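You operate a simulated robot arm through the tools that you are given. There is no shell and no other tool. Be economical: measure what you need, move in short steps, check, and stop when the job is done.

The job below is to be done with a simulated two-armed robot. You get a single attempt, and the scene is never put back.

JOB
Mix the yellow vial on slow till its colour is even.
Fine: in the mixer; switch it off before you put the vial back in its own well; leave the other vials unmixed. Where these are worked on the way, their far stop is far enough and under half their travel is too little: switch of the vial mixer.

Only the result counts: the job must be done as asked and must still hold three seconds after the hand-in. Knocking over, shifting, dropping, spilling or breaking anything else fails it.

ROBOT AND FRAMES
Two 6-joint arms with fingered hands on one trunk, on a base that drives. Base frame: it is fixed to the floor where the robot stands at the start and does not move with it; the origin is under the middle of the robot, x ahead of it, y to its left, z up. Lengths are in cm, angles in degrees, forces in N, time in s.
The left shoulder is at the start at [9.2, 15.7, 114], the right one opposite. With the tool pointing down near the work surface each hand reaches from about 46 to 74 cm from the robot's upright axis, wherever it stands, measured 20 degrees to its own side. Places, roughly: switch of the vial mixer [60, 0, 80]; vial mixer knob [60, -10, 80]; well of the mixer [60, 0, 80]. Payload 4 kg a hand.
Tool frame (each hand has its own): the origin (TCP) lies between the finger pads and is the grasp point; the fingertips stand 2.6 cm ahead of it; z points along the fingers, y is the line along which they close. The gripper opens to 13.2 cm. The gripper's body begins 7.3 cm behind the TCP. The gripper is a hand of 3 fingers: y runs from the thumb to the fingers, the wrist lies at [0, 0, -22.4] in the tool frame.
Orientation is that of the tool frame in the base frame, as a unit quaternion [w, x, y, z]. With the fingers straight down and closing along the base's y, the tool's x points along the base's -x, its y along +y and its z along -z.

CONTROLS
- The arms move only by the tool apply_moves. It takes "left_commands", "right_commands" or both (then of equal length, played together; a hand with none holds still); each is a list of rows, each an object of numbers (a shift or turn left out is 0): "x", "y", "z": the shift along the base's x, y, z in cm; "rx", "ry", "rz": the turn, a rotation vector about the base's x, y, z in rad. In form: [{"x": .., "y": .., "z": .., "rx": .., "ry": .., "rz": ..}, ...]. A call has 1 to 20 rows; each row is the pose to reach, as a shift and turn from the pose commanded when the call began. A row lasts 0.2 s, in which the tool goes at most 5 cm and 8.6 degrees; a call with a longer step from one row to the next is refused whole. A pose out of reach is approached as far as the arm can. The call stops where the force on the tool passes 40 N (or 10 N more than at its start, if that is more) or the arm is blocked; 0.2 s more then pass. In this call time passes only in rows, and 0.2 s behind the last. It gives the time, the measured TCP pose, the force on the tool (base axes), the opening and the grip force at its end, in the units of the frame above (readings bear some noise), with the torque about the TCP (base axes, N m) and any sound that the robot's microphone picked up.
- Cameras (640 x 400 px; columns grow to the right, rows downward): "scene" is now at [16.62, -0.07, 145.43]; the picture's right is [-0.01, -1.00, 0.00], its down [-0.61, 0.01, -0.79] and it looks along [0.79, -0.01, -0.61] (base axes); focal length 285 px, centre (320, 200). "left" rides on the left gripper at [-6.2, 0.3, -9.2] in its tool frame; the picture's right is [-0.05, -1.00, 0.00], its down [0.83, -0.04, -0.56] and it looks along [0.56, -0.03, 0.83] (tool axes); focal length 230 px, centre (320, 200). "right" rides on the right gripper at [6.2, 0.3, -9.2] in its tool frame; the picture's right is [-0.05, 1.00, 0.00], its down [-0.83, -0.04, -0.56] and it looks along [-0.55, -0.03, 0.83] (tool axes); focal length 230 px, centre (320, 200). There is no depth. A picture from a camera that has moved, and an enlarged one, comes with that camera's place and axes in the base frame and with its lens.
- grab_frame(camera): a new picture of that camera. No time passes.
- raise_lower(by): slides the trunk up (or, below 0, down) by that many cm; the arms and the scene camera ride with it, the base frame stays. It gives what a move gives, with no picture.
- base_move(legs): drives the robot by 1 to 6 legs, each [ahead, turn to the left] in cm and degrees, along the robot's own axes; the way and the turn of a leg run together, so that a leg with both is an arc; at most 150 cm and 180 degrees a leg. The arms and the cameras ride along, it lands a little off, and it stops where it bumps. It gives what a move gives.
- finger_targets(finger1, finger2, thumb_bend, hand): sets how far each is bent, from 0 (flat) to 1 (curled in); at 0.3 the hand is open as for a grip, at 0.7 the pads meet at the TCP. One left out holds its place. A second passes; each finger stops where it meets its share of the squeeze, and holds until it gets a number again. It is the only way to open and close the hand. It gives what a move gives, with no picture; readings hold the bend of each and the force on the fingers (four entries, about 0 where the hand has none), thumb and palm.
- head_to(pan, tilt): turns the head with the scene camera to pan (to the left, within 86 degrees either way) and tilt (down, from -29 to 69), counted from straight ahead of the robot. It gives what a move gives.
- inspect(camera, box): a new picture of the part [left, top, right, bottom] of that camera's present view, enlarged. No time passes.
- job_done(): hands the job in; it is judged then, once.

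Work in short steps. Places have to be worked out from the pictures, the camera data and where the tool is seen: move nearer, look again, correct. Check each grasp and each placing, and mend what went wrong. You have 120 turns and 100 pictures in all, those below and enlarged ones among them. Open the grippers and draw the arms clear of the work before you hand the job in, unless the task says otherwise; then end with one line.

The tools are called after ">>>" as a command line: name --argument value ..., lists and objects as JSON in quotes. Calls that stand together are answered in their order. apply_moves: Moves the arms, as the interface text tells. Its arguments: {"type":"object","properties":{"left_commands":{"type":"array","items":{"type":"object","properties":{"x":{"type":"number"},"y":{"type":"number"},"z":{"type":"number"},"rx":{"type":"number"},"ry":{"type":"number"},"rz":{"type":"number"}}}},"right_commands":{"type":"array","items":{"type":"object","properties":{"x":{"type":"number"},"y":{"type":"number"},"z":{"type":"number"},"rx":{"type":"number"},"ry":{"type":"number"},"rz":{"type":"number"}}}}},"required":[]} The other tools are called the same way: raise_lower (by) slides the trunk up or down; finger_targets (finger1, finger2, thumb_bend, hand) moves the fingers one by one; base_move (legs) drives the base; head_to (pan, tilt) turns the head that bears the scene camera; grab_frame (camera) takes a picture; inspect (camera, box) takes an enlarged picture of a part of a camera's view; job_done () hands the job in.

At the start:

```text
time_s: 0.0
left_tool_pos: [61.0, 20.83, 119.23]
left_tcp_rot: [0.0, 0.003, 1.0, 0.0]
left_contact_force: [-0.2, -0.1, -0.5]
left_torque: [-0.01, -0.02, -0.01]
left_width: 13.2
left_grasp_force: 0.1
left_shape: jaw
left_bend: [0.3, 0.3, 0.3]
left_finger forces: [0.1, 0.1, 0.0, 0.0, 0.0, 0.0]
right_tool_pos: [56.39, -25.29, 116.23]
right_tcp_rot: [-0.001, 0.002, 1.0, 0.0]
right_contact_force: [-0.4, -0.2, -0.3]
right_torque: [0.0, -0.02, -0.02]
right_width: 13.19
right_grasp_force: 0.1
right_shape: jaw
right_bend: [0.3, 0.3, 0.3]
right_finger forces: [0.0, 0.0, 0.0, 0.1, 0.1, 0.0]
trunk travel left (down, up): [-67.5, 16.5]
robot x, y, heading: [-0.05, 0.21, -0.0]
head pan, tilt: [-0.5, 36.4]
```

scene: 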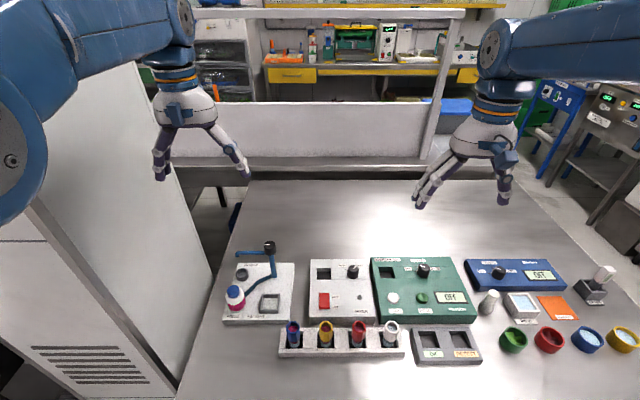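
right: 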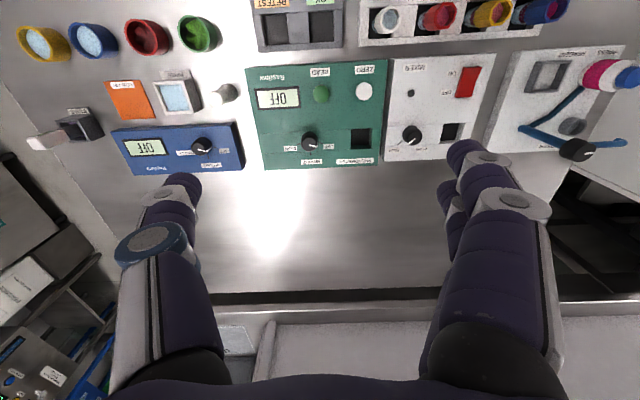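
left: 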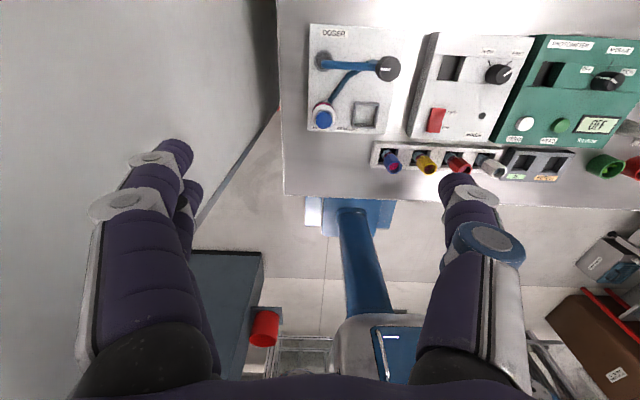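

The mixer is the white box with a red switch, and the rack with four vials is in front of it. I'll enlarge that region.

>>> inspect --camera "scene" --box '[270, 250, 420, 365]'

>>> inspect --camera "left" --box '[360, 20, 540, 190]'

```text
3.48 times, centred on (345, 308) of scene
camera zoom: at [16.62, -0.07, 145.43], right [-0.01, -1.0, 0.0], down [-0.61, 0.01, -0.79], along [0.79, -0.01, -0.61], focal length 993 px, centre (233, -174)
```

zoom: 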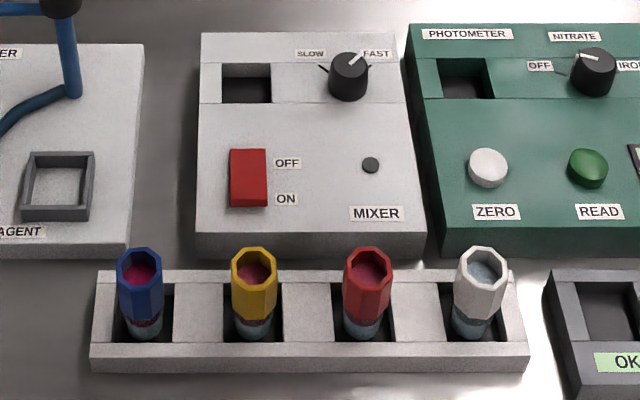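

```text
2.35 times, centred on (450, 105) of left
camera zoom: at [67.11, 21.18, 128.59], right [0.05, -1.0, 0.0], down [-0.83, -0.04, 0.56], along [-0.56, -0.03, -0.83], focal length 541 px, centre (14, 424)
```

zoom: 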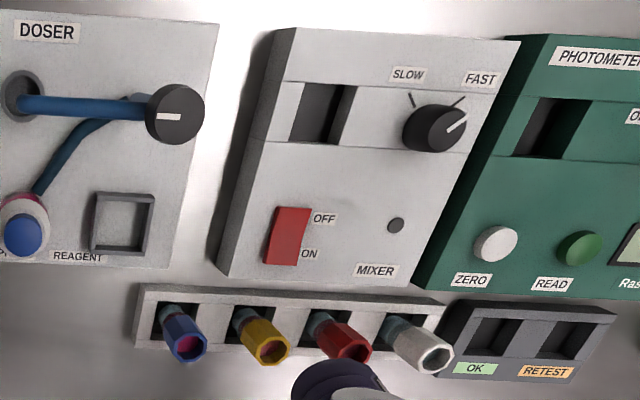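

Triangulating from both views: knob top ≈[65,-9.3,85], mixer well ≈[65,-1.8,82.6], yellow vial top ≈[48,-1.6,87.7]. The knob points to FAST, so it must be turned to SLOW first. I'll move the right hand above the knob and look.

>>> apply_moves --right_commands '[{"x": 1.5, "y": 2.7, "z": -3}, {"x": 3, "y": 5.4, "z": -6}, {"x": 4.5, "y": 8.1, "z": -9}, {"x": 6, "y": 10.8, "z": -12}, {"x": 7.5, "y": 13.5, "z": -15}, {"x": 8.8, "y": 16, "z": -18}]'

>>> grab_frame --camera "right"

>>> grab_frame --camera "scene"

```text
time_s: 1.4
left_tool_pos: [58.97, 20.88, 120.49]
left_tcp_rot: [0.009, 0.003, 1.0, -0.001]
left_contact_force: [-0.1, -0.7, -0.8]
left_torque: [-0.01, 0.01, 0.01]
left_width: 13.18
left_grasp_force: 0.0
left_shape: jaw
left_bend: [0.3, 0.3, 0.3]
left_finger forces: [0.0, 0.1, 0.1, 0.0, 0.0, 0.0]
right_tool_pos: [63.44, -9.07, 99.09]
right_tcp_rot: [0.008, 0.004, 1.0, -0.001]
right_contact_force: [0.3, 1.1, -0.5]
right_torque: [-0.05, 0.0, 0.0]
right_width: 13.19
right_grasp_force: 0.1
right_shape: jaw
right_bend: [0.3, 0.3, 0.3]
right_finger forces: [0.0, 0.0, 0.1, 0.1, 0.0, 0.0]
trunk travel left (down, up): [-67.5, 16.5]
robot x, y, heading: [0.08, 0.54, 0.0]
head pan, tilt: [-0.5, 36.4]
```

```text
94 pictures are left
camera right: at [57.06, -8.67, 108.17], right [0.06, 1.0, 0.0], down [0.82, -0.05, 0.57], along [0.57, -0.03, -0.82], focal length 230 px, centre (320, 200)
```

right: 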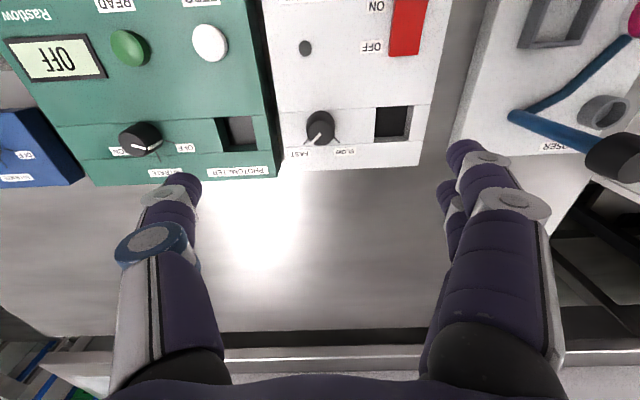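

```text
93 pictures are left
camera scene: at [16.64, 0.0, 145.43], right [-0.01, -1.0, 0.0], down [-0.61, 0.0, -0.79], along [0.79, -0.01, -0.61], focal length 285 px, centre (320, 200)
```

scene: 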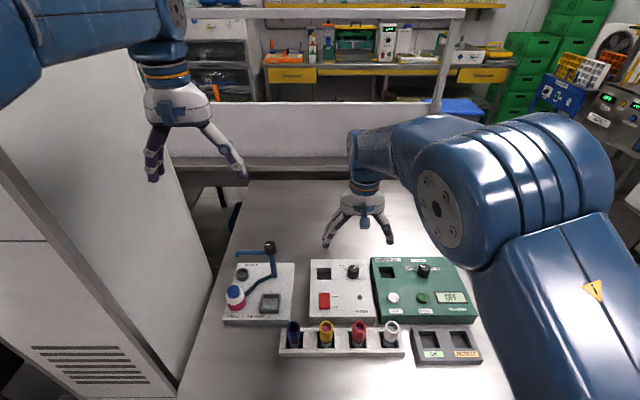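

The knob reads at about [64,-9,85] from the nearer camera. I'll pre-close the hand partly and pre-turn it clockwise while lowering, to leave room for the counter-clockwise turn to SLOW.

>>> finger_targets --hand "right" --finger1 0.48 --finger2 0.48 --thumb_bend 0.48

>>> apply_moves --right_commands '[{"z": -1, "rz": -0.13}, {"z": -2, "rz": -0.26}, {"z": -3, "rz": -0.39}, {"z": -4, "rz": -0.52}, {"z": -5, "rz": -0.65}, {"z": -6, "rz": -0.78}, {"z": -6, "rz": -0.78}]'

>>> grab_frame --camera "right"

>>> inspect --camera "scene" --box '[270, 190, 430, 370]'

```text
time_s: 2.4
left_tool_pos: [58.96, 20.76, 120.49]
left_tcp_rot: [0.008, 0.003, 1.0, 0.0]
left_contact_force: [0.0, -0.1, 0.4]
left_torque: [-0.03, 0.0, 0.0]
left_width: 13.2
left_grasp_force: 0.0
left_shape: jaw
left_bend: [0.3, 0.3, 0.3]
left_finger forces: [0.0, 0.1, 0.0, 0.1, 0.0, 0.0]
right_tool_pos: [63.37, -9.22, 99.13]
right_tcp_rot: [0.009, 0.004, 1.0, -0.001]
right_contact_force: [0.5, 0.2, -0.8]
right_torque: [0.0, 0.03, -0.03]
right_width: 7.53
right_grasp_force: 0.0
right_shape: fingers
right_bend: [0.48, 0.48, 0.48]
right_finger forces: [0.0, 0.0, 0.0, 0.0, 0.1, 0.1]
trunk travel left (down, up): [-67.5, 16.5]
robot x, y, heading: [0.69, -0.32, 0.0]
head pan, tilt: [-0.5, 36.4]
```

```text
time_s: 4.0
left_tool_pos: [58.86, 20.81, 120.5]
left_tcp_rot: [0.008, 0.003, 1.0, 0.0]
left_contact_force: [0.3, -0.2, 0.4]
left_torque: [-0.03, -0.01, -0.01]
left_width: 13.18
left_grasp_force: 0.0
left_shape: jaw
left_bend: [0.3, 0.3, 0.3]
left_finger forces: [0.0, 0.0, 0.1, 0.0, 0.1, 0.1]
right_tool_pos: [63.31, -9.29, 93.07]
right_tcp_rot: [0.009, 0.386, 0.923, -0.005]
right_contact_force: [0.9, -0.1, 0.1]
right_torque: [0.01, 0.03, -0.01]
right_width: 7.51
right_grasp_force: 0.1
right_shape: fingers
right_bend: [0.48, 0.48, 0.48]
right_finger forces: [0.0, 0.0, 0.0, 0.0, 0.1, 0.0]
trunk travel left (down, up): [-67.5, 16.5]
robot x, y, heading: [0.19, 0.24, 0.2]
head pan, tilt: [-0.5, 36.4]
```

```text
92 pictures are left
camera right: at [59.06, -4.53, 102.26], right [0.75, 0.67, 0.0], down [0.55, -0.61, 0.57], along [0.38, -0.43, -0.82], focal length 230 px, centre (320, 200)
```

right: 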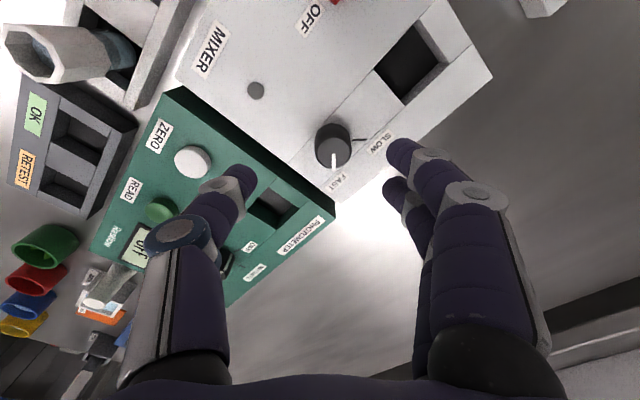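

```text
2.22 times, centred on (350, 280) of scene
camera zoom: at [16.6, -0.07, 145.43], right [-0.01, -1.0, 0.0], down [-0.61, 0.01, -0.79], along [0.79, -0.01, -0.61], focal length 634 px, centre (253, 22)
```

zoom: 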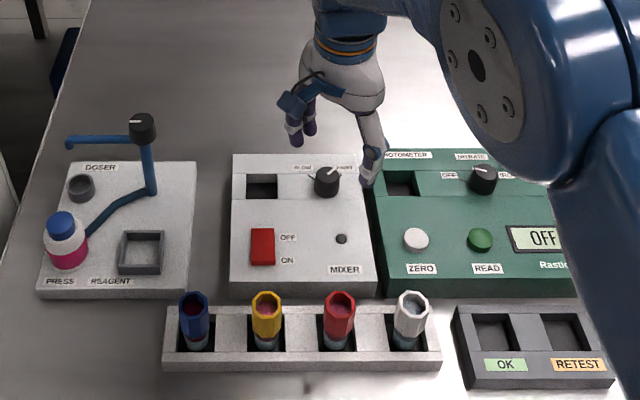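

The knob is about 0.6 cm further in x and y than the tool. I'll shift and lower by 4 cm, then look again.

>>> apply_moves --right_commands '[{"x": 0.6, "y": 0.6, "z": -2}, {"x": 0.6, "y": 0.6, "z": -4}, {"x": 0.6, "y": 0.6, "z": -4}]'

>>> grab_frame --camera "right"

>>> inspect --camera "scene" --box '[310, 210, 410, 300]'

```text
time_s: 4.8
left_tool_pos: [58.78, 20.84, 120.51]
left_tcp_rot: [0.009, 0.003, 1.0, 0.0]
left_contact_force: [-0.8, 0.5, -1.3]
left_torque: [0.01, -0.01, 0.01]
left_width: 13.16
left_grasp_force: 0.1
left_shape: jaw
left_bend: [0.3, 0.3, 0.3]
left_finger forces: [0.1, 0.0, 0.0, 0.1, 0.1, 0.0]
right_tool_pos: [63.92, -8.6, 89.21]
right_tcp_rot: [0.009, 0.385, 0.923, -0.005]
right_contact_force: [0.4, 0.1, -0.5]
right_torque: [0.0, -0.03, -0.02]
right_width: 7.53
right_grasp_force: 0.1
right_shape: fingers
right_bend: [0.48, 0.48, 0.48]
right_finger forces: [0.1, 0.0, 0.1, 0.0, 0.0, 0.0]
trunk travel left (down, up): [-67.5, 16.5]
robot x, y, heading: [-0.12, -0.09, -0.0]
head pan, tilt: [-0.5, 36.4]
```

```text
90 pictures are left
camera right: at [59.71, -3.93, 98.3], right [0.74, 0.67, 0.0], down [0.55, -0.61, 0.57], along [0.38, -0.43, -0.82], focal length 230 px, centre (320, 200)
```

right: 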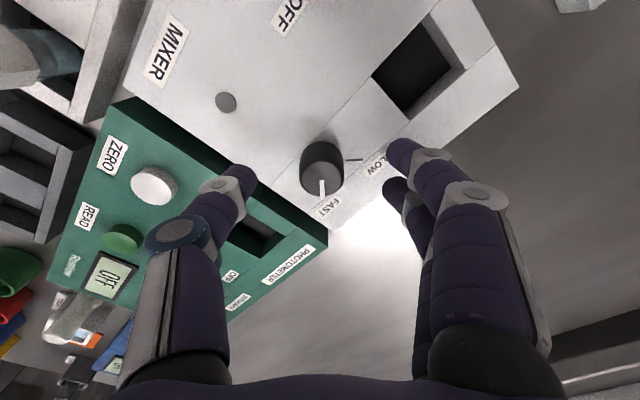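

```text
4.44 times, centred on (360, 255) of scene
camera zoom: at [16.55, -0.07, 145.44], right [-0.01, -1.0, 0.0], down [-0.61, 0.01, -0.79], along [0.79, -0.01, -0.61], focal length 1268 px, centre (142, -44)
```

zoom: 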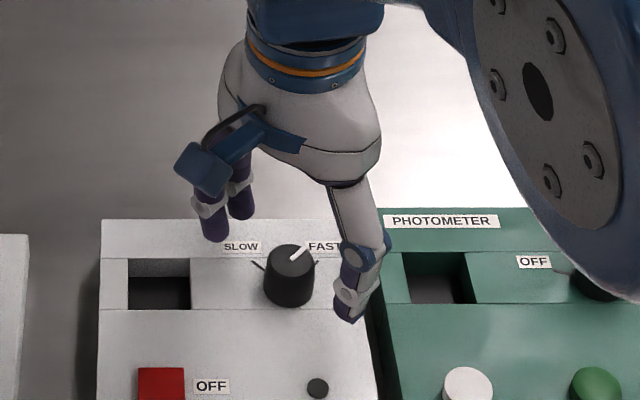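

The knob is now centred under the tool, with its top at about z 87. I'll lower by 2 cm and close gently.

>>> apply_moves --right_commands '[{"z": -1}, {"z": -2}, {"z": -2}]'

>>> finger_targets --hand "right" --finger1 0.66 --finger2 0.66 --thumb_bend 0.66

>>> grab_frame --camera "right"

>>> inspect --camera "scene" --box '[310, 210, 410, 300]'

```text
time_s: 5.6
left_tool_pos: [59.02, 20.91, 120.43]
left_tcp_rot: [0.009, 0.003, 1.0, 0.0]
left_contact_force: [0.8, -0.3, 0.9]
left_torque: [0.0, 0.0, -0.03]
left_width: 13.2
left_grasp_force: 0.1
left_shape: jaw
left_bend: [0.3, 0.3, 0.3]
left_finger forces: [0.0, 0.1, 0.0, 0.0, 0.0, 0.1]
right_tool_pos: [63.98, -8.72, 87.17]
right_tcp_rot: [0.009, 0.384, 0.923, -0.005]
right_contact_force: [-0.3, 0.2, -0.6]
right_torque: [0.0, -0.02, -0.02]
right_width: 7.53
right_grasp_force: 0.1
right_shape: fingers
right_bend: [0.48, 0.48, 0.48]
right_finger forces: [0.0, 0.0, 0.0, 0.0, 0.0, 0.0]
trunk travel left (down, up): [-67.5, 16.5]
robot x, y, heading: [0.02, -0.08, -0.2]
head pan, tilt: [-0.5, 36.4]
```

```text
time_s: 6.6
left_tool_pos: [58.92, 20.74, 120.42]
left_tcp_rot: [0.008, 0.002, 1.0, 0.001]
left_contact_force: [-0.1, 0.4, 0.4]
left_torque: [0.0, 0.0, -0.04]
left_width: 13.17
left_grasp_force: 0.0
left_shape: jaw
left_bend: [0.3, 0.3, 0.3]
left_finger forces: [0.1, 0.1, 0.1, 0.0, 0.1, 0.0]
right_tool_pos: [64.04, -8.69, 87.22]
right_tcp_rot: [0.009, 0.385, 0.923, -0.004]
right_contact_force: [-0.1, 0.2, -1.0]
right_torque: [-0.03, -0.01, 0.07]
right_width: 2.12
right_grasp_force: 2.9
right_shape: fingers
right_bend: [0.66, 0.62, 0.64]
right_finger forces: [0.0, 2.6, 0.0, 0.0, 3.2, 0.0]
trunk travel left (down, up): [-67.5, 16.5]
robot x, y, heading: [0.17, 0.22, -0.0]
head pan, tilt: [-0.5, 36.4]
```

```text
88 pictures are left
camera right: at [59.74, -3.95, 96.28], right [0.74, 0.67, 0.0], down [0.55, -0.61, 0.57], along [0.38, -0.43, -0.82], focal length 230 px, centre (320, 200)
```

right: 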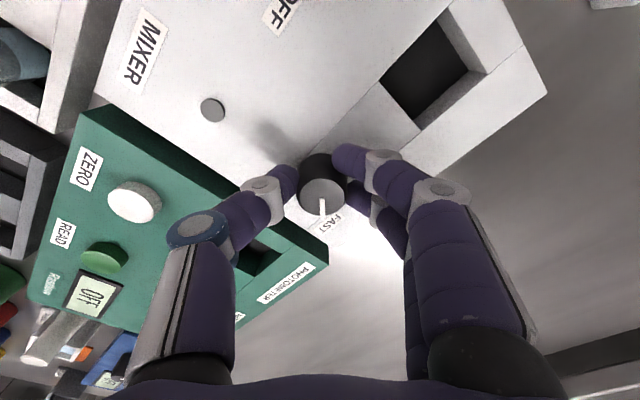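

```text
4.44 times, centred on (360, 255) of scene
camera zoom: at [16.62, -0.08, 145.43], right [-0.01, -1.0, 0.0], down [-0.61, 0.01, -0.79], along [0.79, -0.01, -0.61], focal length 1268 px, centre (142, -44)
```

zoom: 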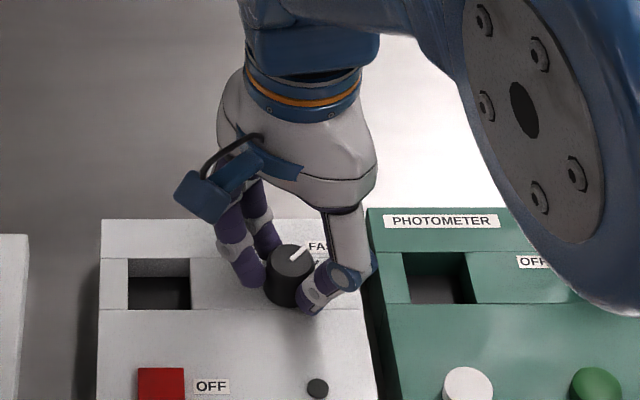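

Fingers touch the knob with light grip. Tightening slightly for the turn.

>>> finger_targets --hand "right" --finger1 0.72 --finger2 0.72 --thumb_bend 0.72

>>> apply_moves --right_commands '[{"rz": 0.14}, {"rz": 0.28}, {"rz": 0.42}, {"rz": 0.56}, {"rz": 0.7}, {"rz": 0.84}]'

>>> inspect --camera "scene" --box '[310, 210, 410, 300]'

>>> grab_frame --camera "right"

```text
time_s: 7.6
left_tool_pos: [59.04, 20.87, 120.42]
left_tcp_rot: [0.009, 0.002, 1.0, 0.0]
left_contact_force: [-1.1, 0.0, 0.2]
left_torque: [-0.03, -0.01, -0.01]
left_width: 13.21
left_grasp_force: 0.0
left_shape: jaw
left_bend: [0.3, 0.3, 0.3]
left_finger forces: [0.1, 0.0, 0.1, 0.0, 0.0, 0.0]
right_tool_pos: [64.03, -8.65, 87.09]
right_tcp_rot: [0.008, 0.384, 0.923, -0.006]
right_contact_force: [-2.2, 0.8, -4.1]
right_torque: [0.04, 0.03, 0.02]
right_width: 1.61
right_grasp_force: 10.9
right_shape: fingers
right_bend: [0.7, 0.64, 0.66]
right_finger forces: [3.5, 7.2, 0.0, 0.0, 10.9, 0.1]
trunk travel left (down, up): [-67.5, 16.5]
robot x, y, heading: [-0.23, 0.07, -0.1]
head pan, tilt: [-0.5, 36.4]
```

```text
time_s: 9.0
left_tool_pos: [58.96, 20.54, 120.45]
left_tcp_rot: [0.009, 0.003, 1.0, 0.001]
left_contact_force: [0.6, 0.6, 0.1]
left_torque: [0.0, 0.0, 0.01]
left_width: 13.17
left_grasp_force: 0.0
left_shape: jaw
left_bend: [0.3, 0.3, 0.3]
left_finger forces: [0.0, 0.0, 0.0, 0.0, 0.0, 0.0]
right_tool_pos: [63.9, -8.96, 87.16]
right_tcp_rot: [0.009, -0.027, 1.0, 0.0]
right_contact_force: [-5.0, -10.1, -1.7]
right_torque: [-0.26, 0.11, 0.0]
right_width: 1.65
right_grasp_force: 11.2
right_shape: fingers
right_bend: [0.71, 0.65, 0.66]
right_finger forces: [2.2, 4.6, 0.0, 0.0, 16.2, 0.0]
trunk travel left (down, up): [-67.5, 16.5]
robot x, y, heading: [0.19, 0.49, 0.1]
head pan, tilt: [-0.5, 36.4]
```

```text
4.44 times, centred on (360, 255) of scene
camera zoom: at [16.55, -0.3, 145.44], right [-0.01, -1.0, 0.0], down [-0.61, 0.01, -0.79], along [0.79, -0.01, -0.61], focal length 1268 px, centre (142, -44)
```

zoom: 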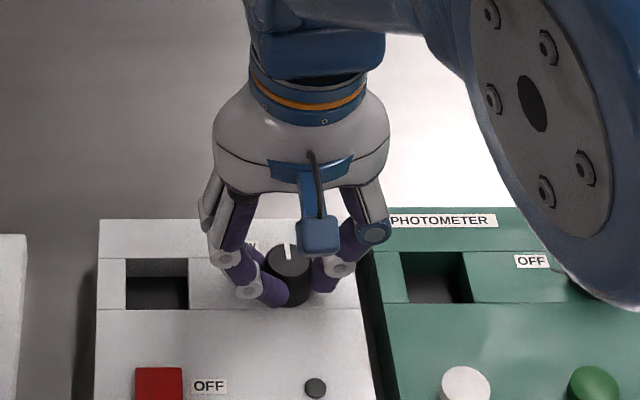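

```text
85 pictures are left
camera right: at [57.48, -8.87, 96.27], right [0.0, 1.0, 0.0], down [0.82, 0.0, 0.57], along [0.57, 0.0, -0.82], focal length 230 px, centre (320, 200)
```

right: 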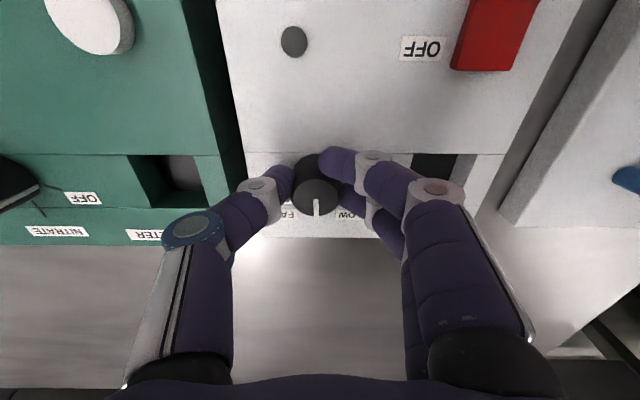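

The knob turns with the hand and now points straight ahead. I'll continue about 45–50° to the SLOW mark.

>>> apply_moves --right_commands '[{"rz": 0.14}, {"rz": 0.28}, {"rz": 0.42}, {"rz": 0.56}, {"rz": 0.7}]'

>>> grab_frame --camera "right"

>>> inspect --camera "scene" --box '[310, 210, 410, 300]'

```text
time_s: 10.2
left_tool_pos: [58.74, 20.34, 120.63]
left_tcp_rot: [0.009, 0.003, 1.0, 0.002]
left_contact_force: [0.2, -0.1, 0.7]
left_torque: [-0.01, 0.0, -0.01]
left_width: 13.19
left_grasp_force: 0.1
left_shape: jaw
left_bend: [0.3, 0.3, 0.3]
left_finger forces: [0.1, 0.0, 0.0, 0.0, 0.1, 0.1]
right_tool_pos: [63.73, -9.13, 87.13]
right_tcp_rot: [0.008, -0.369, 0.929, 0.004]
right_contact_force: [-7.2, -26.1, 0.0]
right_torque: [-0.61, 0.04, -0.16]
right_width: 1.74
right_grasp_force: 15.9
right_shape: fingers
right_bend: [0.71, 0.67, 0.66]
right_finger forces: [8.3, 3.5, 0.0, 0.0, 20.5, 0.0]
trunk travel left (down, up): [-67.5, 16.5]
robot x, y, heading: [-0.03, 0.39, 0.0]
head pan, tilt: [-0.5, 36.4]
```

```text
84 pictures are left
camera right: at [58.94, -13.18, 96.3], right [-0.65, 0.76, 0.0], down [0.63, 0.53, 0.57], along [0.43, 0.37, -0.82], focal length 230 px, centre (320, 200)
```

right: 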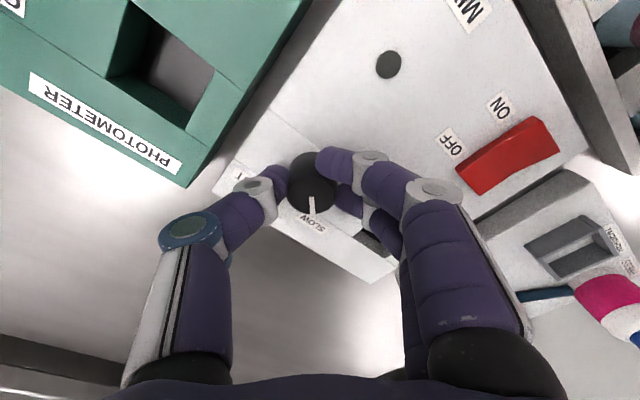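

```text
4.44 times, centred on (360, 255) of scene
camera zoom: at [16.46, -0.63, 145.45], right [-0.01, -1.0, 0.0], down [-0.61, 0.01, -0.79], along [0.79, -0.01, -0.61], focal length 1268 px, centre (142, -44)
```

zoom: 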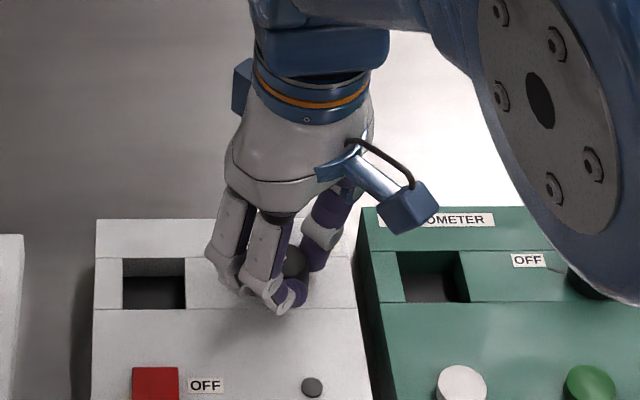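

The pointer is at the SLOW label, with some side load. Releasing and rising to check.

>>> finger_targets --hand "right" --finger1 0.48 --finger2 0.48 --thumb_bend 0.48

>>> apply_moves --right_commands '[{"z": 3}, {"z": 6}, {"z": 9}, {"z": 9}]'

>>> grab_frame --camera "right"

>>> inspect --camera "scene" --box '[290, 240, 400, 330]'

```text
time_s: 11.2
left_tool_pos: [58.87, 20.82, 120.55]
left_tcp_rot: [0.009, 0.003, 1.0, 0.0]
left_contact_force: [-0.8, 0.3, 0.0]
left_torque: [0.03, 0.0, 0.01]
left_width: 13.18
left_grasp_force: 0.1
left_shape: jaw
left_bend: [0.3, 0.3, 0.3]
left_finger forces: [0.1, 0.0, 0.0, 0.0, 0.1, 0.0]
right_tool_pos: [63.9, -8.67, 87.2]
right_tcp_rot: [0.008, -0.367, 0.93, 0.003]
right_contact_force: [0.9, -0.3, -0.1]
right_torque: [0.01, -0.02, -0.01]
right_width: 7.4
right_grasp_force: 0.1
right_shape: fingers
right_bend: [0.48, 0.48, 0.48]
right_finger forces: [0.0, 0.0, 0.0, 0.0, 0.0, 0.0]
trunk travel left (down, up): [-67.5, 16.5]
robot x, y, heading: [-0.48, 0.11, 0.0]
head pan, tilt: [-0.5, 36.4]
```

```text
time_s: 12.2
left_tool_pos: [58.95, 20.87, 120.49]
left_tcp_rot: [0.009, 0.002, 1.0, 0.0]
left_contact_force: [0.4, 1.1, 0.2]
left_torque: [-0.04, 0.0, -0.02]
left_width: 13.2
left_grasp_force: 0.0
left_shape: jaw
left_bend: [0.3, 0.3, 0.3]
left_finger forces: [0.1, 0.0, 0.0, 0.0, 0.0, 0.1]
right_tool_pos: [64.03, -8.65, 96.2]
right_tcp_rot: [0.008, -0.367, 0.93, 0.003]
right_contact_force: [-0.7, -0.8, 0.4]
right_torque: [0.02, 0.01, 0.01]
right_width: 7.38
right_grasp_force: 0.0
right_shape: fingers
right_bend: [0.48, 0.48, 0.48]
right_finger forces: [0.1, 0.0, 0.0, 0.0, 0.0, 0.1]
trunk travel left (down, up): [-67.5, 16.5]
robot x, y, heading: [-0.01, 0.19, -0.2]
head pan, tilt: [-0.5, 36.4]
```

```text
82 pictures are left
camera right: at [59.17, -12.71, 105.39], right [-0.64, 0.76, 0.0], down [0.63, 0.53, 0.57], along [0.43, 0.37, -0.82], focal length 230 px, centre (320, 200)
```

right: 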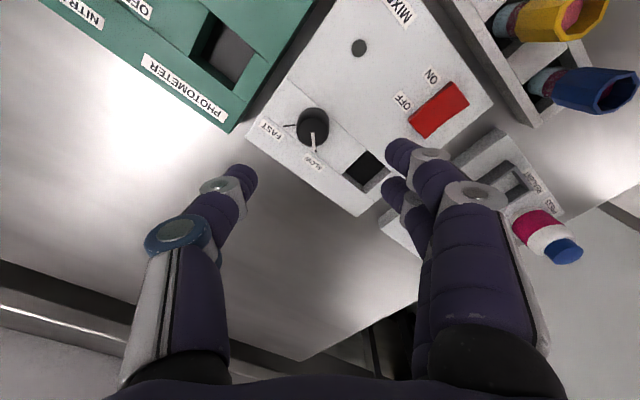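

```text
4.44 times, centred on (345, 285) of scene
camera zoom: at [16.64, -0.08, 145.43], right [-0.01, -1.0, 0.0], down [-0.61, 0.01, -0.79], along [0.79, -0.01, -0.61], focal length 1268 px, centre (209, -178)
```

zoom: 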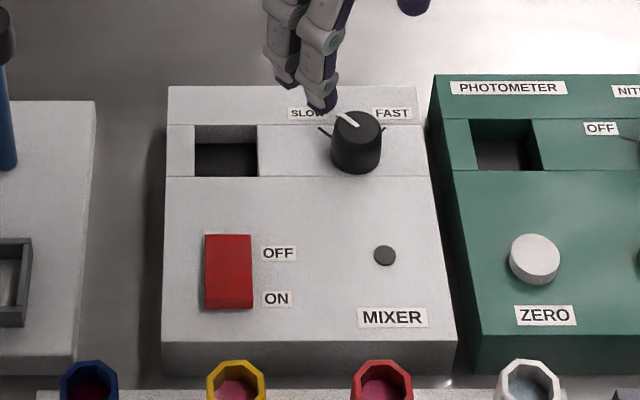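

>>> inspect --camera "right" --box '[250, 80, 380, 180]'

```text
4.00 times, centred on (315, 130) of right
camera zoom: at [59.17, -12.71, 105.39], right [-0.64, 0.76, 0.0], down [0.63, 0.53, 0.57], along [0.43, 0.37, -0.82], focal length 920 px, centre (340, 480)
```

zoom: 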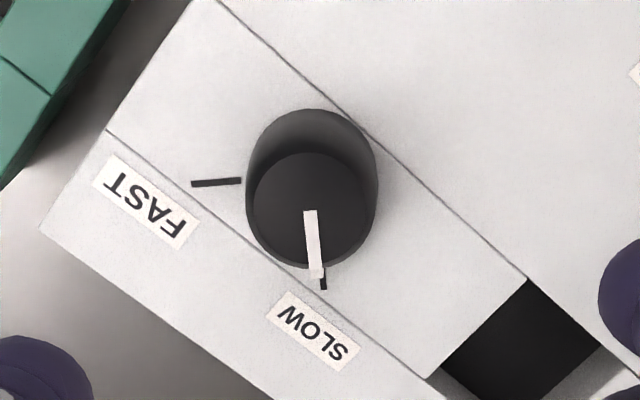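

Knob is on the SLOW tick. Now I move over the yellow vial, turning the hand back to close along y.

>>> apply_moves --right_commands '[{"x": 0, "y": 0.5, "z": 3, "rz": -0.125}, {"x": -3, "y": 2, "z": 4, "rz": -0.25}, {"x": -6, "y": 3.5, "z": 4, "rz": -0.375}, {"x": -9, "y": 5, "z": 4, "rz": -0.5}, {"x": -12, "y": 6, "z": 4, "rz": -0.625}, {"x": -14, "y": 6.5, "z": 4, "rz": -0.75}, {"x": -16, "y": 7, "z": 4, "rz": -0.75}, {"x": -16, "y": 7, "z": 4, "rz": -0.75}]'

>>> grab_frame --camera "right"

>>> inspect --camera "scene" --box '[270, 250, 420, 370]'

```text
time_s: 13.6
left_tool_pos: [56.55, 20.72, 121.74]
left_tcp_rot: [0.019, 0.002, 1.0, 0.0]
left_contact_force: [-0.1, -0.8, 0.2]
left_torque: [0.02, -0.02, -0.01]
left_width: 13.18
left_grasp_force: 0.2
left_shape: jaw
left_bend: [0.3, 0.3, 0.3]
left_finger forces: [0.0, 0.1, 0.0, 0.0, 0.0, 0.0]
right_tool_pos: [49.22, -9.98, 92.71]
right_tcp_rot: [-0.103, 0.036, 0.992, 0.061]
right_contact_force: [-0.5, -0.6, -0.8]
right_torque: [-0.03, -0.04, 0.01]
right_width: 7.41
right_grasp_force: 0.1
right_shape: fingers
right_bend: [0.48, 0.48, 0.48]
right_finger forces: [0.1, 0.0, 0.1, 0.0, 0.1, 0.2]
right hand out of reach, approached as far as the arm can: row 3, 4, 5, 6, 7
trunk travel left (down, up): [-67.5, 16.5]
robot x, y, heading: [0.34, 0.15, -0.0]
head pan, tilt: [-0.5, 36.4]
stopped in row 7 (right hand): the arm was blocked; the commanded pose is now the measured one
```

```text
79 pictures are left
camera right: at [45.06, -10.46, 103.09], right [0.14, 0.99, 0.1], down [0.92, -0.16, 0.36], along [0.37, 0.04, -0.93], focal length 230 px, centre (320, 200)
```

right: 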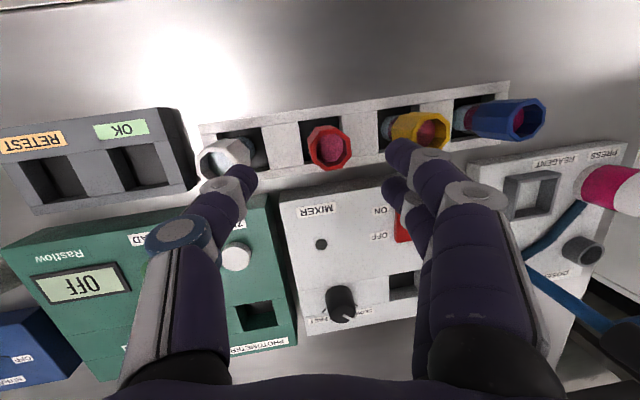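

```text
3.33 times, centred on (345, 310) of scene
camera zoom: at [16.33, -0.17, 145.48], right [-0.01, -1.0, 0.0], down [-0.61, 0.01, -0.79], along [0.79, -0.01, -0.61], focal length 951 px, centre (237, -167)
```

zoom: 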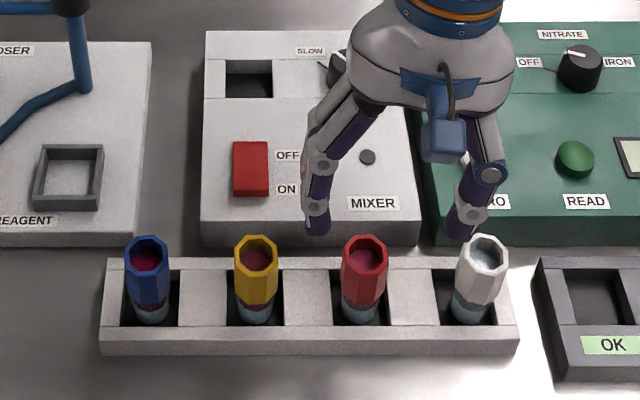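

That spot is out of the right arm's comfortable range. I'll withdraw the right hand upward and to the right, then reposition the base so that the left arm faces the mixer (target about 20° to its own side).

>>> apply_moves --right_commands '[{"z": 3, "x": 1}, {"z": 6, "x": 2}, {"z": 9, "x": 3, "y": -2}, {"z": 12, "x": 4, "y": -5}, {"z": 15, "x": 5, "y": -9}, {"z": 18, "x": 6, "y": -13}, {"z": 20, "x": 6, "y": -16}, {"z": 20, "x": 6, "y": -16}]'

>>> base_move --legs '[[-4, 0]]'

>>> grab_frame --camera "scene"

```text
refused: row 5 steps farther than a row can; nothing moved
```

```text
time_s: 14.5
left_tool_pos: [54.09, 20.87, 120.83]
left_tcp_rot: [0.011, 0.002, 1.0, 0.0]
left_contact_force: [0.9, 0.5, -1.3]
left_torque: [-0.02, 0.05, -0.02]
left_width: 13.19
left_grasp_force: 0.2
left_shape: jaw
left_bend: [0.3, 0.3, 0.3]
left_finger forces: [0.1, 0.0, 0.0, 0.0, 0.0, 0.0]
right_tool_pos: [46.86, -9.88, 92.75]
right_tcp_rot: [-0.102, 0.035, 0.992, 0.058]
right_contact_force: [-0.2, 0.2, -0.2]
right_torque: [-0.02, 0.02, 0.0]
right_width: 7.4
right_grasp_force: 0.1
right_shape: fingers
right_bend: [0.48, 0.48, 0.48]
right_finger forces: [0.0, 0.0, 0.0, 0.0, 0.1, 0.0]
trunk travel left (down, up): [-67.5, 16.5]
robot x, y, heading: [-3.91, -0.31, 0.0]
head pan, tilt: [-0.5, 36.4]
```

```text
77 pictures are left
camera scene: at [13.77, -0.03, 145.28], right [-0.01, -1.0, 0.0], down [-0.62, 0.0, -0.79], along [0.79, -0.01, -0.62], focal length 285 px, centre (320, 200)
```

scene: 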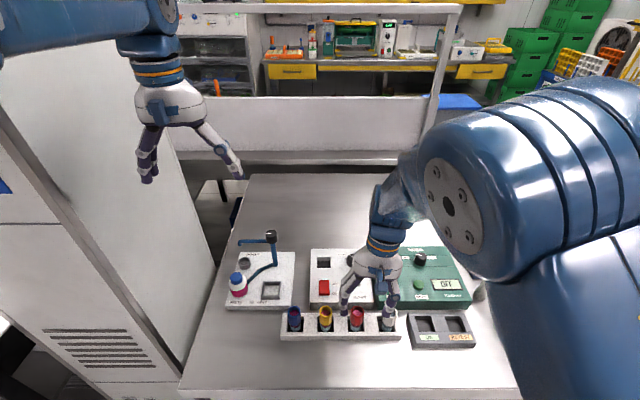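

The withdrawal was refused for a too-large step, while the base moved; no contact force showed. Now I raise the right hand straight up in smaller steps.

>>> apply_moves --right_commands '[{"z": 3}, {"z": 6}, {"z": 9, "x": 1, "y": -1}, {"z": 12, "x": 2, "y": -3}, {"z": 14, "x": 3, "y": -6}, {"z": 16, "x": 4, "y": -9}, {"z": 18, "x": 5, "y": -12}, {"z": 20, "x": 6, "y": -15}, {"z": 20, "x": 6, "y": -15}]'

>>> grab_frame --camera "scene"

```text
time_s: 16.5
left_tool_pos: [51.12, 21.02, 122.34]
left_tcp_rot: [0.024, 0.002, 1.0, 0.0]
left_contact_force: [-0.1, -0.1, 0.2]
left_torque: [0.01, 0.0, -0.01]
left_width: 13.2
left_grasp_force: 0.1
left_shape: jaw
left_bend: [0.3, 0.3, 0.3]
left_finger forces: [0.1, 0.0, 0.0, 0.0, 0.0, 0.1]
right_tool_pos: [50.55, -24.91, 114.09]
right_tcp_rot: [-0.088, 0.034, 0.994, 0.058]
right_contact_force: [-0.2, 1.0, -0.1]
right_torque: [-0.01, -0.01, 0.0]
right_width: 7.46
right_grasp_force: 0.1
right_shape: fingers
right_bend: [0.48, 0.48, 0.48]
right_finger forces: [0.1, 0.0, 0.1, 0.1, 0.0, 0.0]
trunk travel left (down, up): [-67.5, 16.5]
robot x, y, heading: [-4.07, -0.08, -0.1]
head pan, tilt: [-0.5, 36.4]
```

```text
76 pictures are left
camera scene: at [12.6, 0.0, 145.44], right [-0.01, -1.0, 0.0], down [-0.61, 0.0, -0.79], along [0.79, -0.01, -0.61], focal length 285 px, centre (320, 200)
```

scene: 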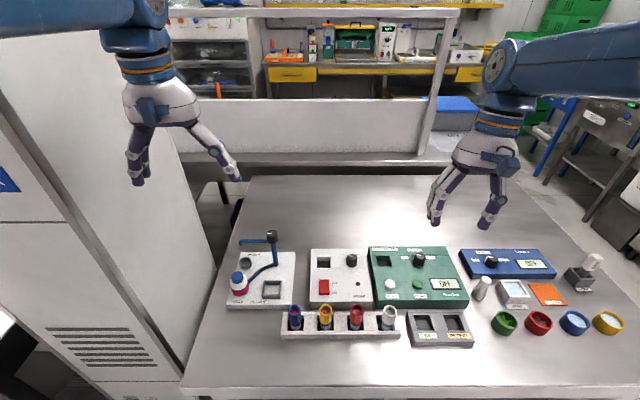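

All vials stand. Now turn the base 18° to the right so the mixer lies on the left arm's own side.

>>> base_move --legs '[[0, -18]]'

>>> head_to --pan 15 --tilt 42

>>> grab_frame --camera "scene"

>>> grab_frame --camera "left"

```text
time_s: 18.0
left_tool_pos: [54.89, 2.42, 122.23]
left_tcp_rot: [0.023, 0.163, 0.986, -0.004]
left_contact_force: [0.5, -0.5, 0.3]
left_torque: [0.02, 0.04, -0.04]
left_width: 13.16
left_grasp_force: 0.1
left_shape: jaw
left_bend: [0.3, 0.3, 0.3]
left_finger forces: [0.0, 0.0, 0.0, 0.1, 0.0, 0.1]
right_tool_pos: [39.99, -40.85, 114.07]
right_tcp_rot: [-0.079, 0.191, 0.976, 0.072]
right_contact_force: [0.1, 0.2, 0.0]
right_torque: [0.0, 0.0, 0.04]
right_width: 7.44
right_grasp_force: 0.1
right_shape: fingers
right_bend: [0.48, 0.48, 0.48]
right_finger forces: [0.1, 0.0, 0.1, 0.0, 0.0, 0.0]
trunk travel left (down, up): [-67.5, 16.5]
robot x, y, heading: [-3.49, 0.65, -18.3]
head pan, tilt: [-0.5, 36.4]
```

```text
time_s: 18.8
left_tool_pos: [52.66, 3.05, 123.4]
left_tcp_rot: [0.033, 0.162, 0.986, -0.005]
left_contact_force: [-0.3, 1.1, -0.3]
left_torque: [0.02, 0.0, -0.01]
left_width: 13.2
left_grasp_force: 0.0
left_shape: jaw
left_bend: [0.3, 0.3, 0.3]
left_finger forces: [0.0, 0.1, 0.1, 0.0, 0.1, 0.0]
right_tool_pos: [38.03, -40.13, 115.03]
right_tcp_rot: [-0.069, 0.192, 0.976, 0.073]
right_contact_force: [-0.6, 0.0, 0.1]
right_torque: [-0.02, -0.04, 0.0]
right_width: 7.46
right_grasp_force: 0.0
right_shape: fingers
right_bend: [0.48, 0.48, 0.48]
right_finger forces: [0.0, 0.1, 0.0, 0.0, 0.0, 0.1]
trunk travel left (down, up): [-67.5, 16.5]
robot x, y, heading: [-3.85, -0.26, -18.4]
head pan, tilt: [15.0, 42.0]
```

```text
75 pictures are left
camera scene: at [11.76, -2.72, 144.64], right [-0.06, -1.0, -0.01], down [-0.68, 0.04, -0.73], along [0.73, -0.04, -0.68], focal length 285 px, centre (320, 200)
```

scene: 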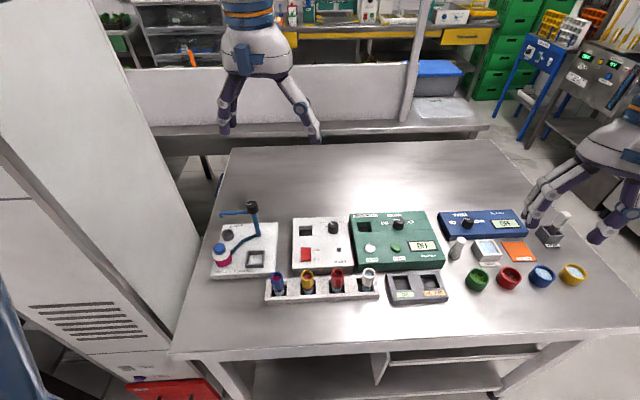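

```text
74 pictures are left
camera left: at [58.0, 1.72, 133.01], right [-0.27, -0.96, 0.0], down [-0.83, 0.24, 0.5], along [-0.48, 0.13, -0.87], focal length 230 px, centre (320, 200)
```

left: 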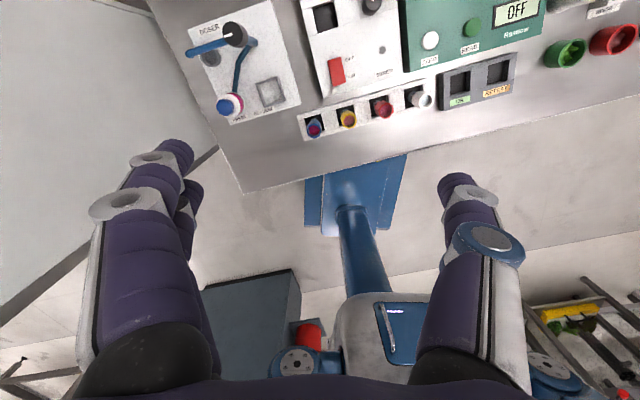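

Scene is intact. I pre-shape the left hand and bring it above the yellow vial, squaring its orientation.

>>> finger_targets --hand "left" --finger1 0.53 --finger2 0.53 --thumb_bend 0.53

>>> apply_moves --left_commands '[{"x": -0.5, "y": -0.6, "z": -3, "rz": 0.1}, {"x": -1, "y": -1.2, "z": -6, "rz": 0.2}, {"x": -1.5, "y": -1.8, "z": -9, "rz": 0.32}, {"x": -2, "y": -2.5, "z": -12, "rz": 0.32}, {"x": -2.5, "y": -3.2, "z": -15, "rz": 0.32}, {"x": -3, "y": -4, "z": -17, "rz": 0.32}, {"x": -3, "y": -4.6, "z": -19, "rz": 0.32}, {"x": -3, "y": -4.6, "z": -19, "rz": 0.32}]'

>>> grab_frame --camera "left"

>>> grab_frame --camera "scene"

```text
time_s: 19.8
left_tool_pos: [52.96, 3.08, 123.3]
left_tcp_rot: [0.031, 0.162, 0.986, -0.005]
left_contact_force: [-0.1, -0.1, -0.2]
left_torque: [-0.02, 0.01, -0.02]
left_width: 5.84
left_grasp_force: 0.0
left_shape: fingers
left_bend: [0.53, 0.53, 0.53]
left_finger forces: [0.0, 0.0, 0.0, 0.1, 0.1, 0.1]
right_tool_pos: [38.1, -40.31, 114.91]
right_tcp_rot: [-0.07, 0.19, 0.977, 0.071]
right_contact_force: [0.5, 0.1, 0.8]
right_torque: [0.0, 0.0, 0.01]
right_width: 7.43
right_grasp_force: 0.0
right_shape: fingers
right_bend: [0.48, 0.48, 0.48]
right_finger forces: [0.0, 0.0, 0.1, 0.0, 0.0, 0.1]
trunk travel left (down, up): [-67.5, 16.5]
robot x, y, heading: [-3.56, 0.49, -18.3]
head pan, tilt: [15.0, 42.0]
```

```text
time_s: 21.6
left_tool_pos: [50.0, -1.47, 104.03]
left_tcp_rot: [0.034, 0.002, 0.999, 0.0]
left_contact_force: [0.5, -0.5, 1.0]
left_torque: [0.02, -0.01, -0.02]
left_width: 5.83
left_grasp_force: 0.1
left_shape: fingers
left_bend: [0.53, 0.53, 0.53]
left_finger forces: [0.0, 0.0, 0.0, 0.0, 0.1, 0.1]
right_tool_pos: [38.01, -40.17, 115.04]
right_tcp_rot: [-0.069, 0.19, 0.977, 0.071]
right_contact_force: [0.5, -0.1, 0.4]
right_torque: [-0.02, 0.0, 0.02]
right_width: 7.43
right_grasp_force: 0.0
right_shape: fingers
right_bend: [0.48, 0.48, 0.48]
right_finger forces: [0.0, 0.1, 0.0, 0.0, 0.0, 0.1]
trunk travel left (down, up): [-67.5, 16.5]
robot x, y, heading: [-3.91, 0.52, -18.2]
head pan, tilt: [15.0, 42.0]
```

```text
73 pictures are left
camera left: at [55.46, -1.02, 113.72], right [0.05, -1.0, 0.0], down [-0.87, -0.04, 0.5], along [-0.5, -0.03, -0.87], focal length 230 px, centre (320, 200)
```

left: 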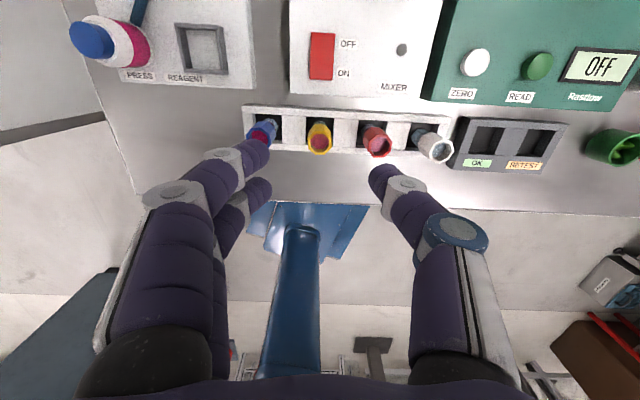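

```text
72 pictures are left
camera scene: at [11.94, -2.69, 144.62], right [-0.06, -1.0, 0.0], down [-0.68, 0.04, -0.73], along [0.73, -0.04, -0.68], focal length 285 px, centre (320, 200)
```

scene: 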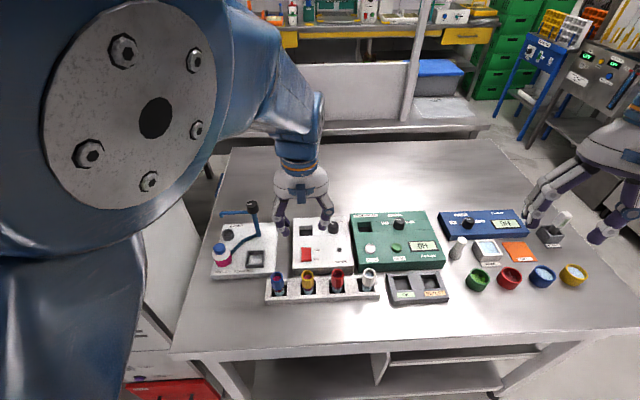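

Triangulated yellow vial top: about [48.7, -1.6, 88]. I correct the 4° tilt, align, and lower to z≈94.

>>> apply_moves --left_commands '[{"x": -0.7, "z": -3, "ry": 0.033}, {"x": -1.3, "y": -0.1, "z": -6, "ry": 0.066}, {"x": -1.3, "y": -0.1, "z": -8, "ry": 0.066}, {"x": -1.3, "y": -0.1, "z": -10, "ry": 0.066}, {"x": -1.3, "y": -0.1, "z": -10, "ry": 0.066}]'

>>> grab_frame --camera "left"

>>> inspect --camera "scene" --box '[250, 200, 400, 310]'

```text
time_s: 22.8
left_tool_pos: [48.71, -1.33, 94.1]
left_tcp_rot: [0.001, 0.002, 1.0, 0.001]
left_contact_force: [0.5, 0.3, -0.9]
left_torque: [0.01, 0.0, 0.0]
left_width: 5.83
left_grasp_force: 0.0
left_shape: fingers
left_bend: [0.53, 0.53, 0.53]
left_finger forces: [0.0, 0.1, 0.0, 0.0, 0.1, 0.1]
right_tool_pos: [38.01, -40.17, 114.9]
right_tcp_rot: [-0.069, 0.192, 0.976, 0.071]
right_contact_force: [0.1, -0.3, -0.3]
right_torque: [0.0, 0.0, 0.0]
right_width: 7.42
right_grasp_force: 0.0
right_shape: fingers
right_bend: [0.48, 0.48, 0.48]
right_finger forces: [0.0, 0.0, 0.0, 0.0, 0.0, 0.0]
trunk travel left (down, up): [-67.5, 16.5]
robot x, y, heading: [-3.67, 0.42, -18.5]
head pan, tilt: [15.0, 42.0]
```

```text
71 pictures are left
camera left: at [54.71, -1.02, 103.44], right [0.05, -1.0, 0.0], down [-0.83, -0.04, 0.55], along [-0.55, -0.03, -0.83], focal length 230 px, centre (320, 200)
```

left: 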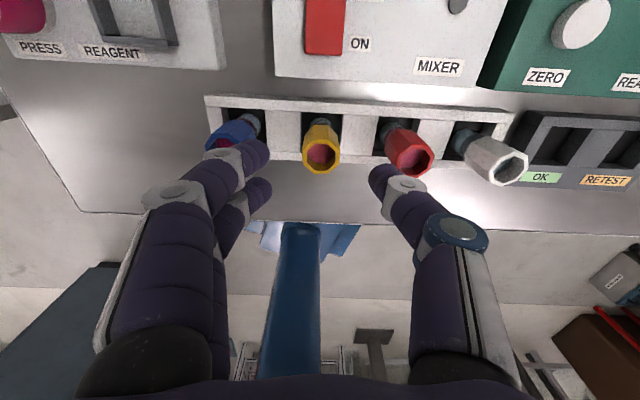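

```text
3.64 times, centred on (325, 255) of scene
camera zoom: at [11.94, -2.7, 144.62], right [-0.06, -1.0, 0.0], down [-0.68, 0.04, -0.73], along [0.73, -0.04, -0.68], focal length 1038 px, centre (302, 0)
```

zoom: 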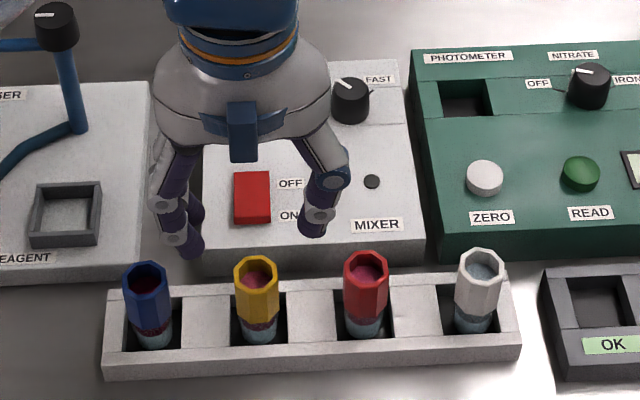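

Alignment is good (vial under the tool axis, fingers clear of neighbours). Lowering to z≈88 then check.

>>> apply_moves --left_commands '[{"x": -0.2, "y": -0.1, "z": -2}, {"x": -0.2, "y": -0.1, "z": -4}, {"x": -0.2, "y": -0.1, "z": -6}, {"x": -0.2, "y": -0.1, "z": -6}]'

>>> grab_frame --camera "left"

>>> inspect --camera "scene" --box '[250, 220, 400, 320]'

```text
time_s: 23.8
left_tool_pos: [48.38, -1.43, 88.13]
left_tcp_rot: [-0.001, 0.0, 1.0, 0.002]
left_contact_force: [0.3, 0.2, -0.6]
left_torque: [0.01, 0.01, 0.0]
left_width: 5.82
left_grasp_force: 0.1
left_shape: fingers
left_bend: [0.53, 0.53, 0.53]
left_finger forces: [0.1, 0.1, 0.1, 0.0, 0.0, 0.1]
right_tool_pos: [38.11, -40.07, 114.87]
right_tcp_rot: [-0.069, 0.191, 0.977, 0.071]
right_contact_force: [-0.4, -0.6, 0.6]
right_torque: [0.0, 0.01, -0.03]
right_width: 7.41
right_grasp_force: 0.0
right_shape: fingers
right_bend: [0.48, 0.48, 0.48]
right_finger forces: [0.0, 0.0, 0.0, 0.0, 0.0, 0.0]
trunk travel left (down, up): [-67.5, 16.5]
robot x, y, heading: [-3.94, 0.35, -18.5]
head pan, tilt: [15.0, 42.0]
```

```text
69 pictures are left
camera left: at [54.59, -1.12, 97.46], right [0.05, -1.0, 0.0], down [-0.83, -0.04, 0.56], along [-0.56, -0.03, -0.83], focal length 230 px, centre (320, 200)
```

left: 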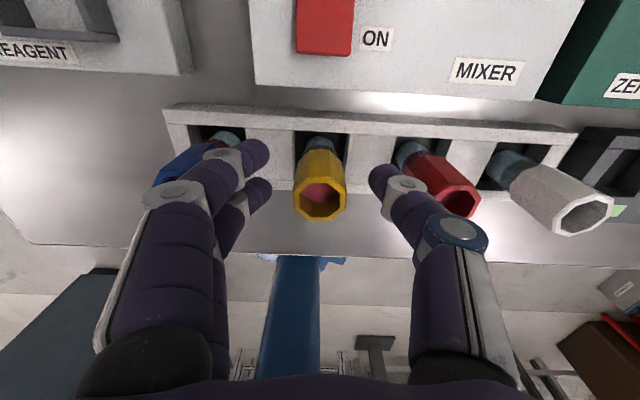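

```text
4.00 times, centred on (325, 270) of scene
camera zoom: at [11.94, -2.72, 144.62], right [-0.06, -1.0, -0.01], down [-0.68, 0.04, -0.73], along [0.73, -0.04, -0.68], focal length 1142 px, centre (300, -80)
```

zoom: 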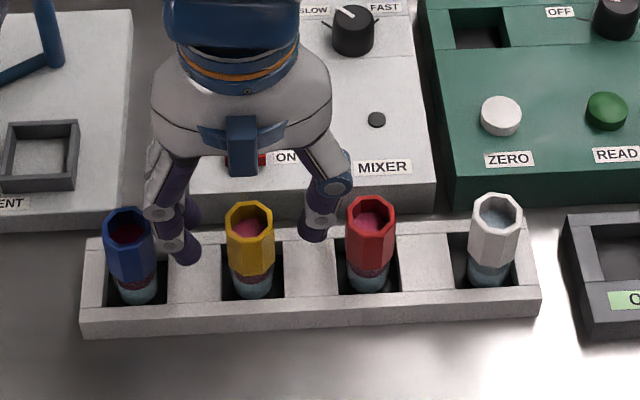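

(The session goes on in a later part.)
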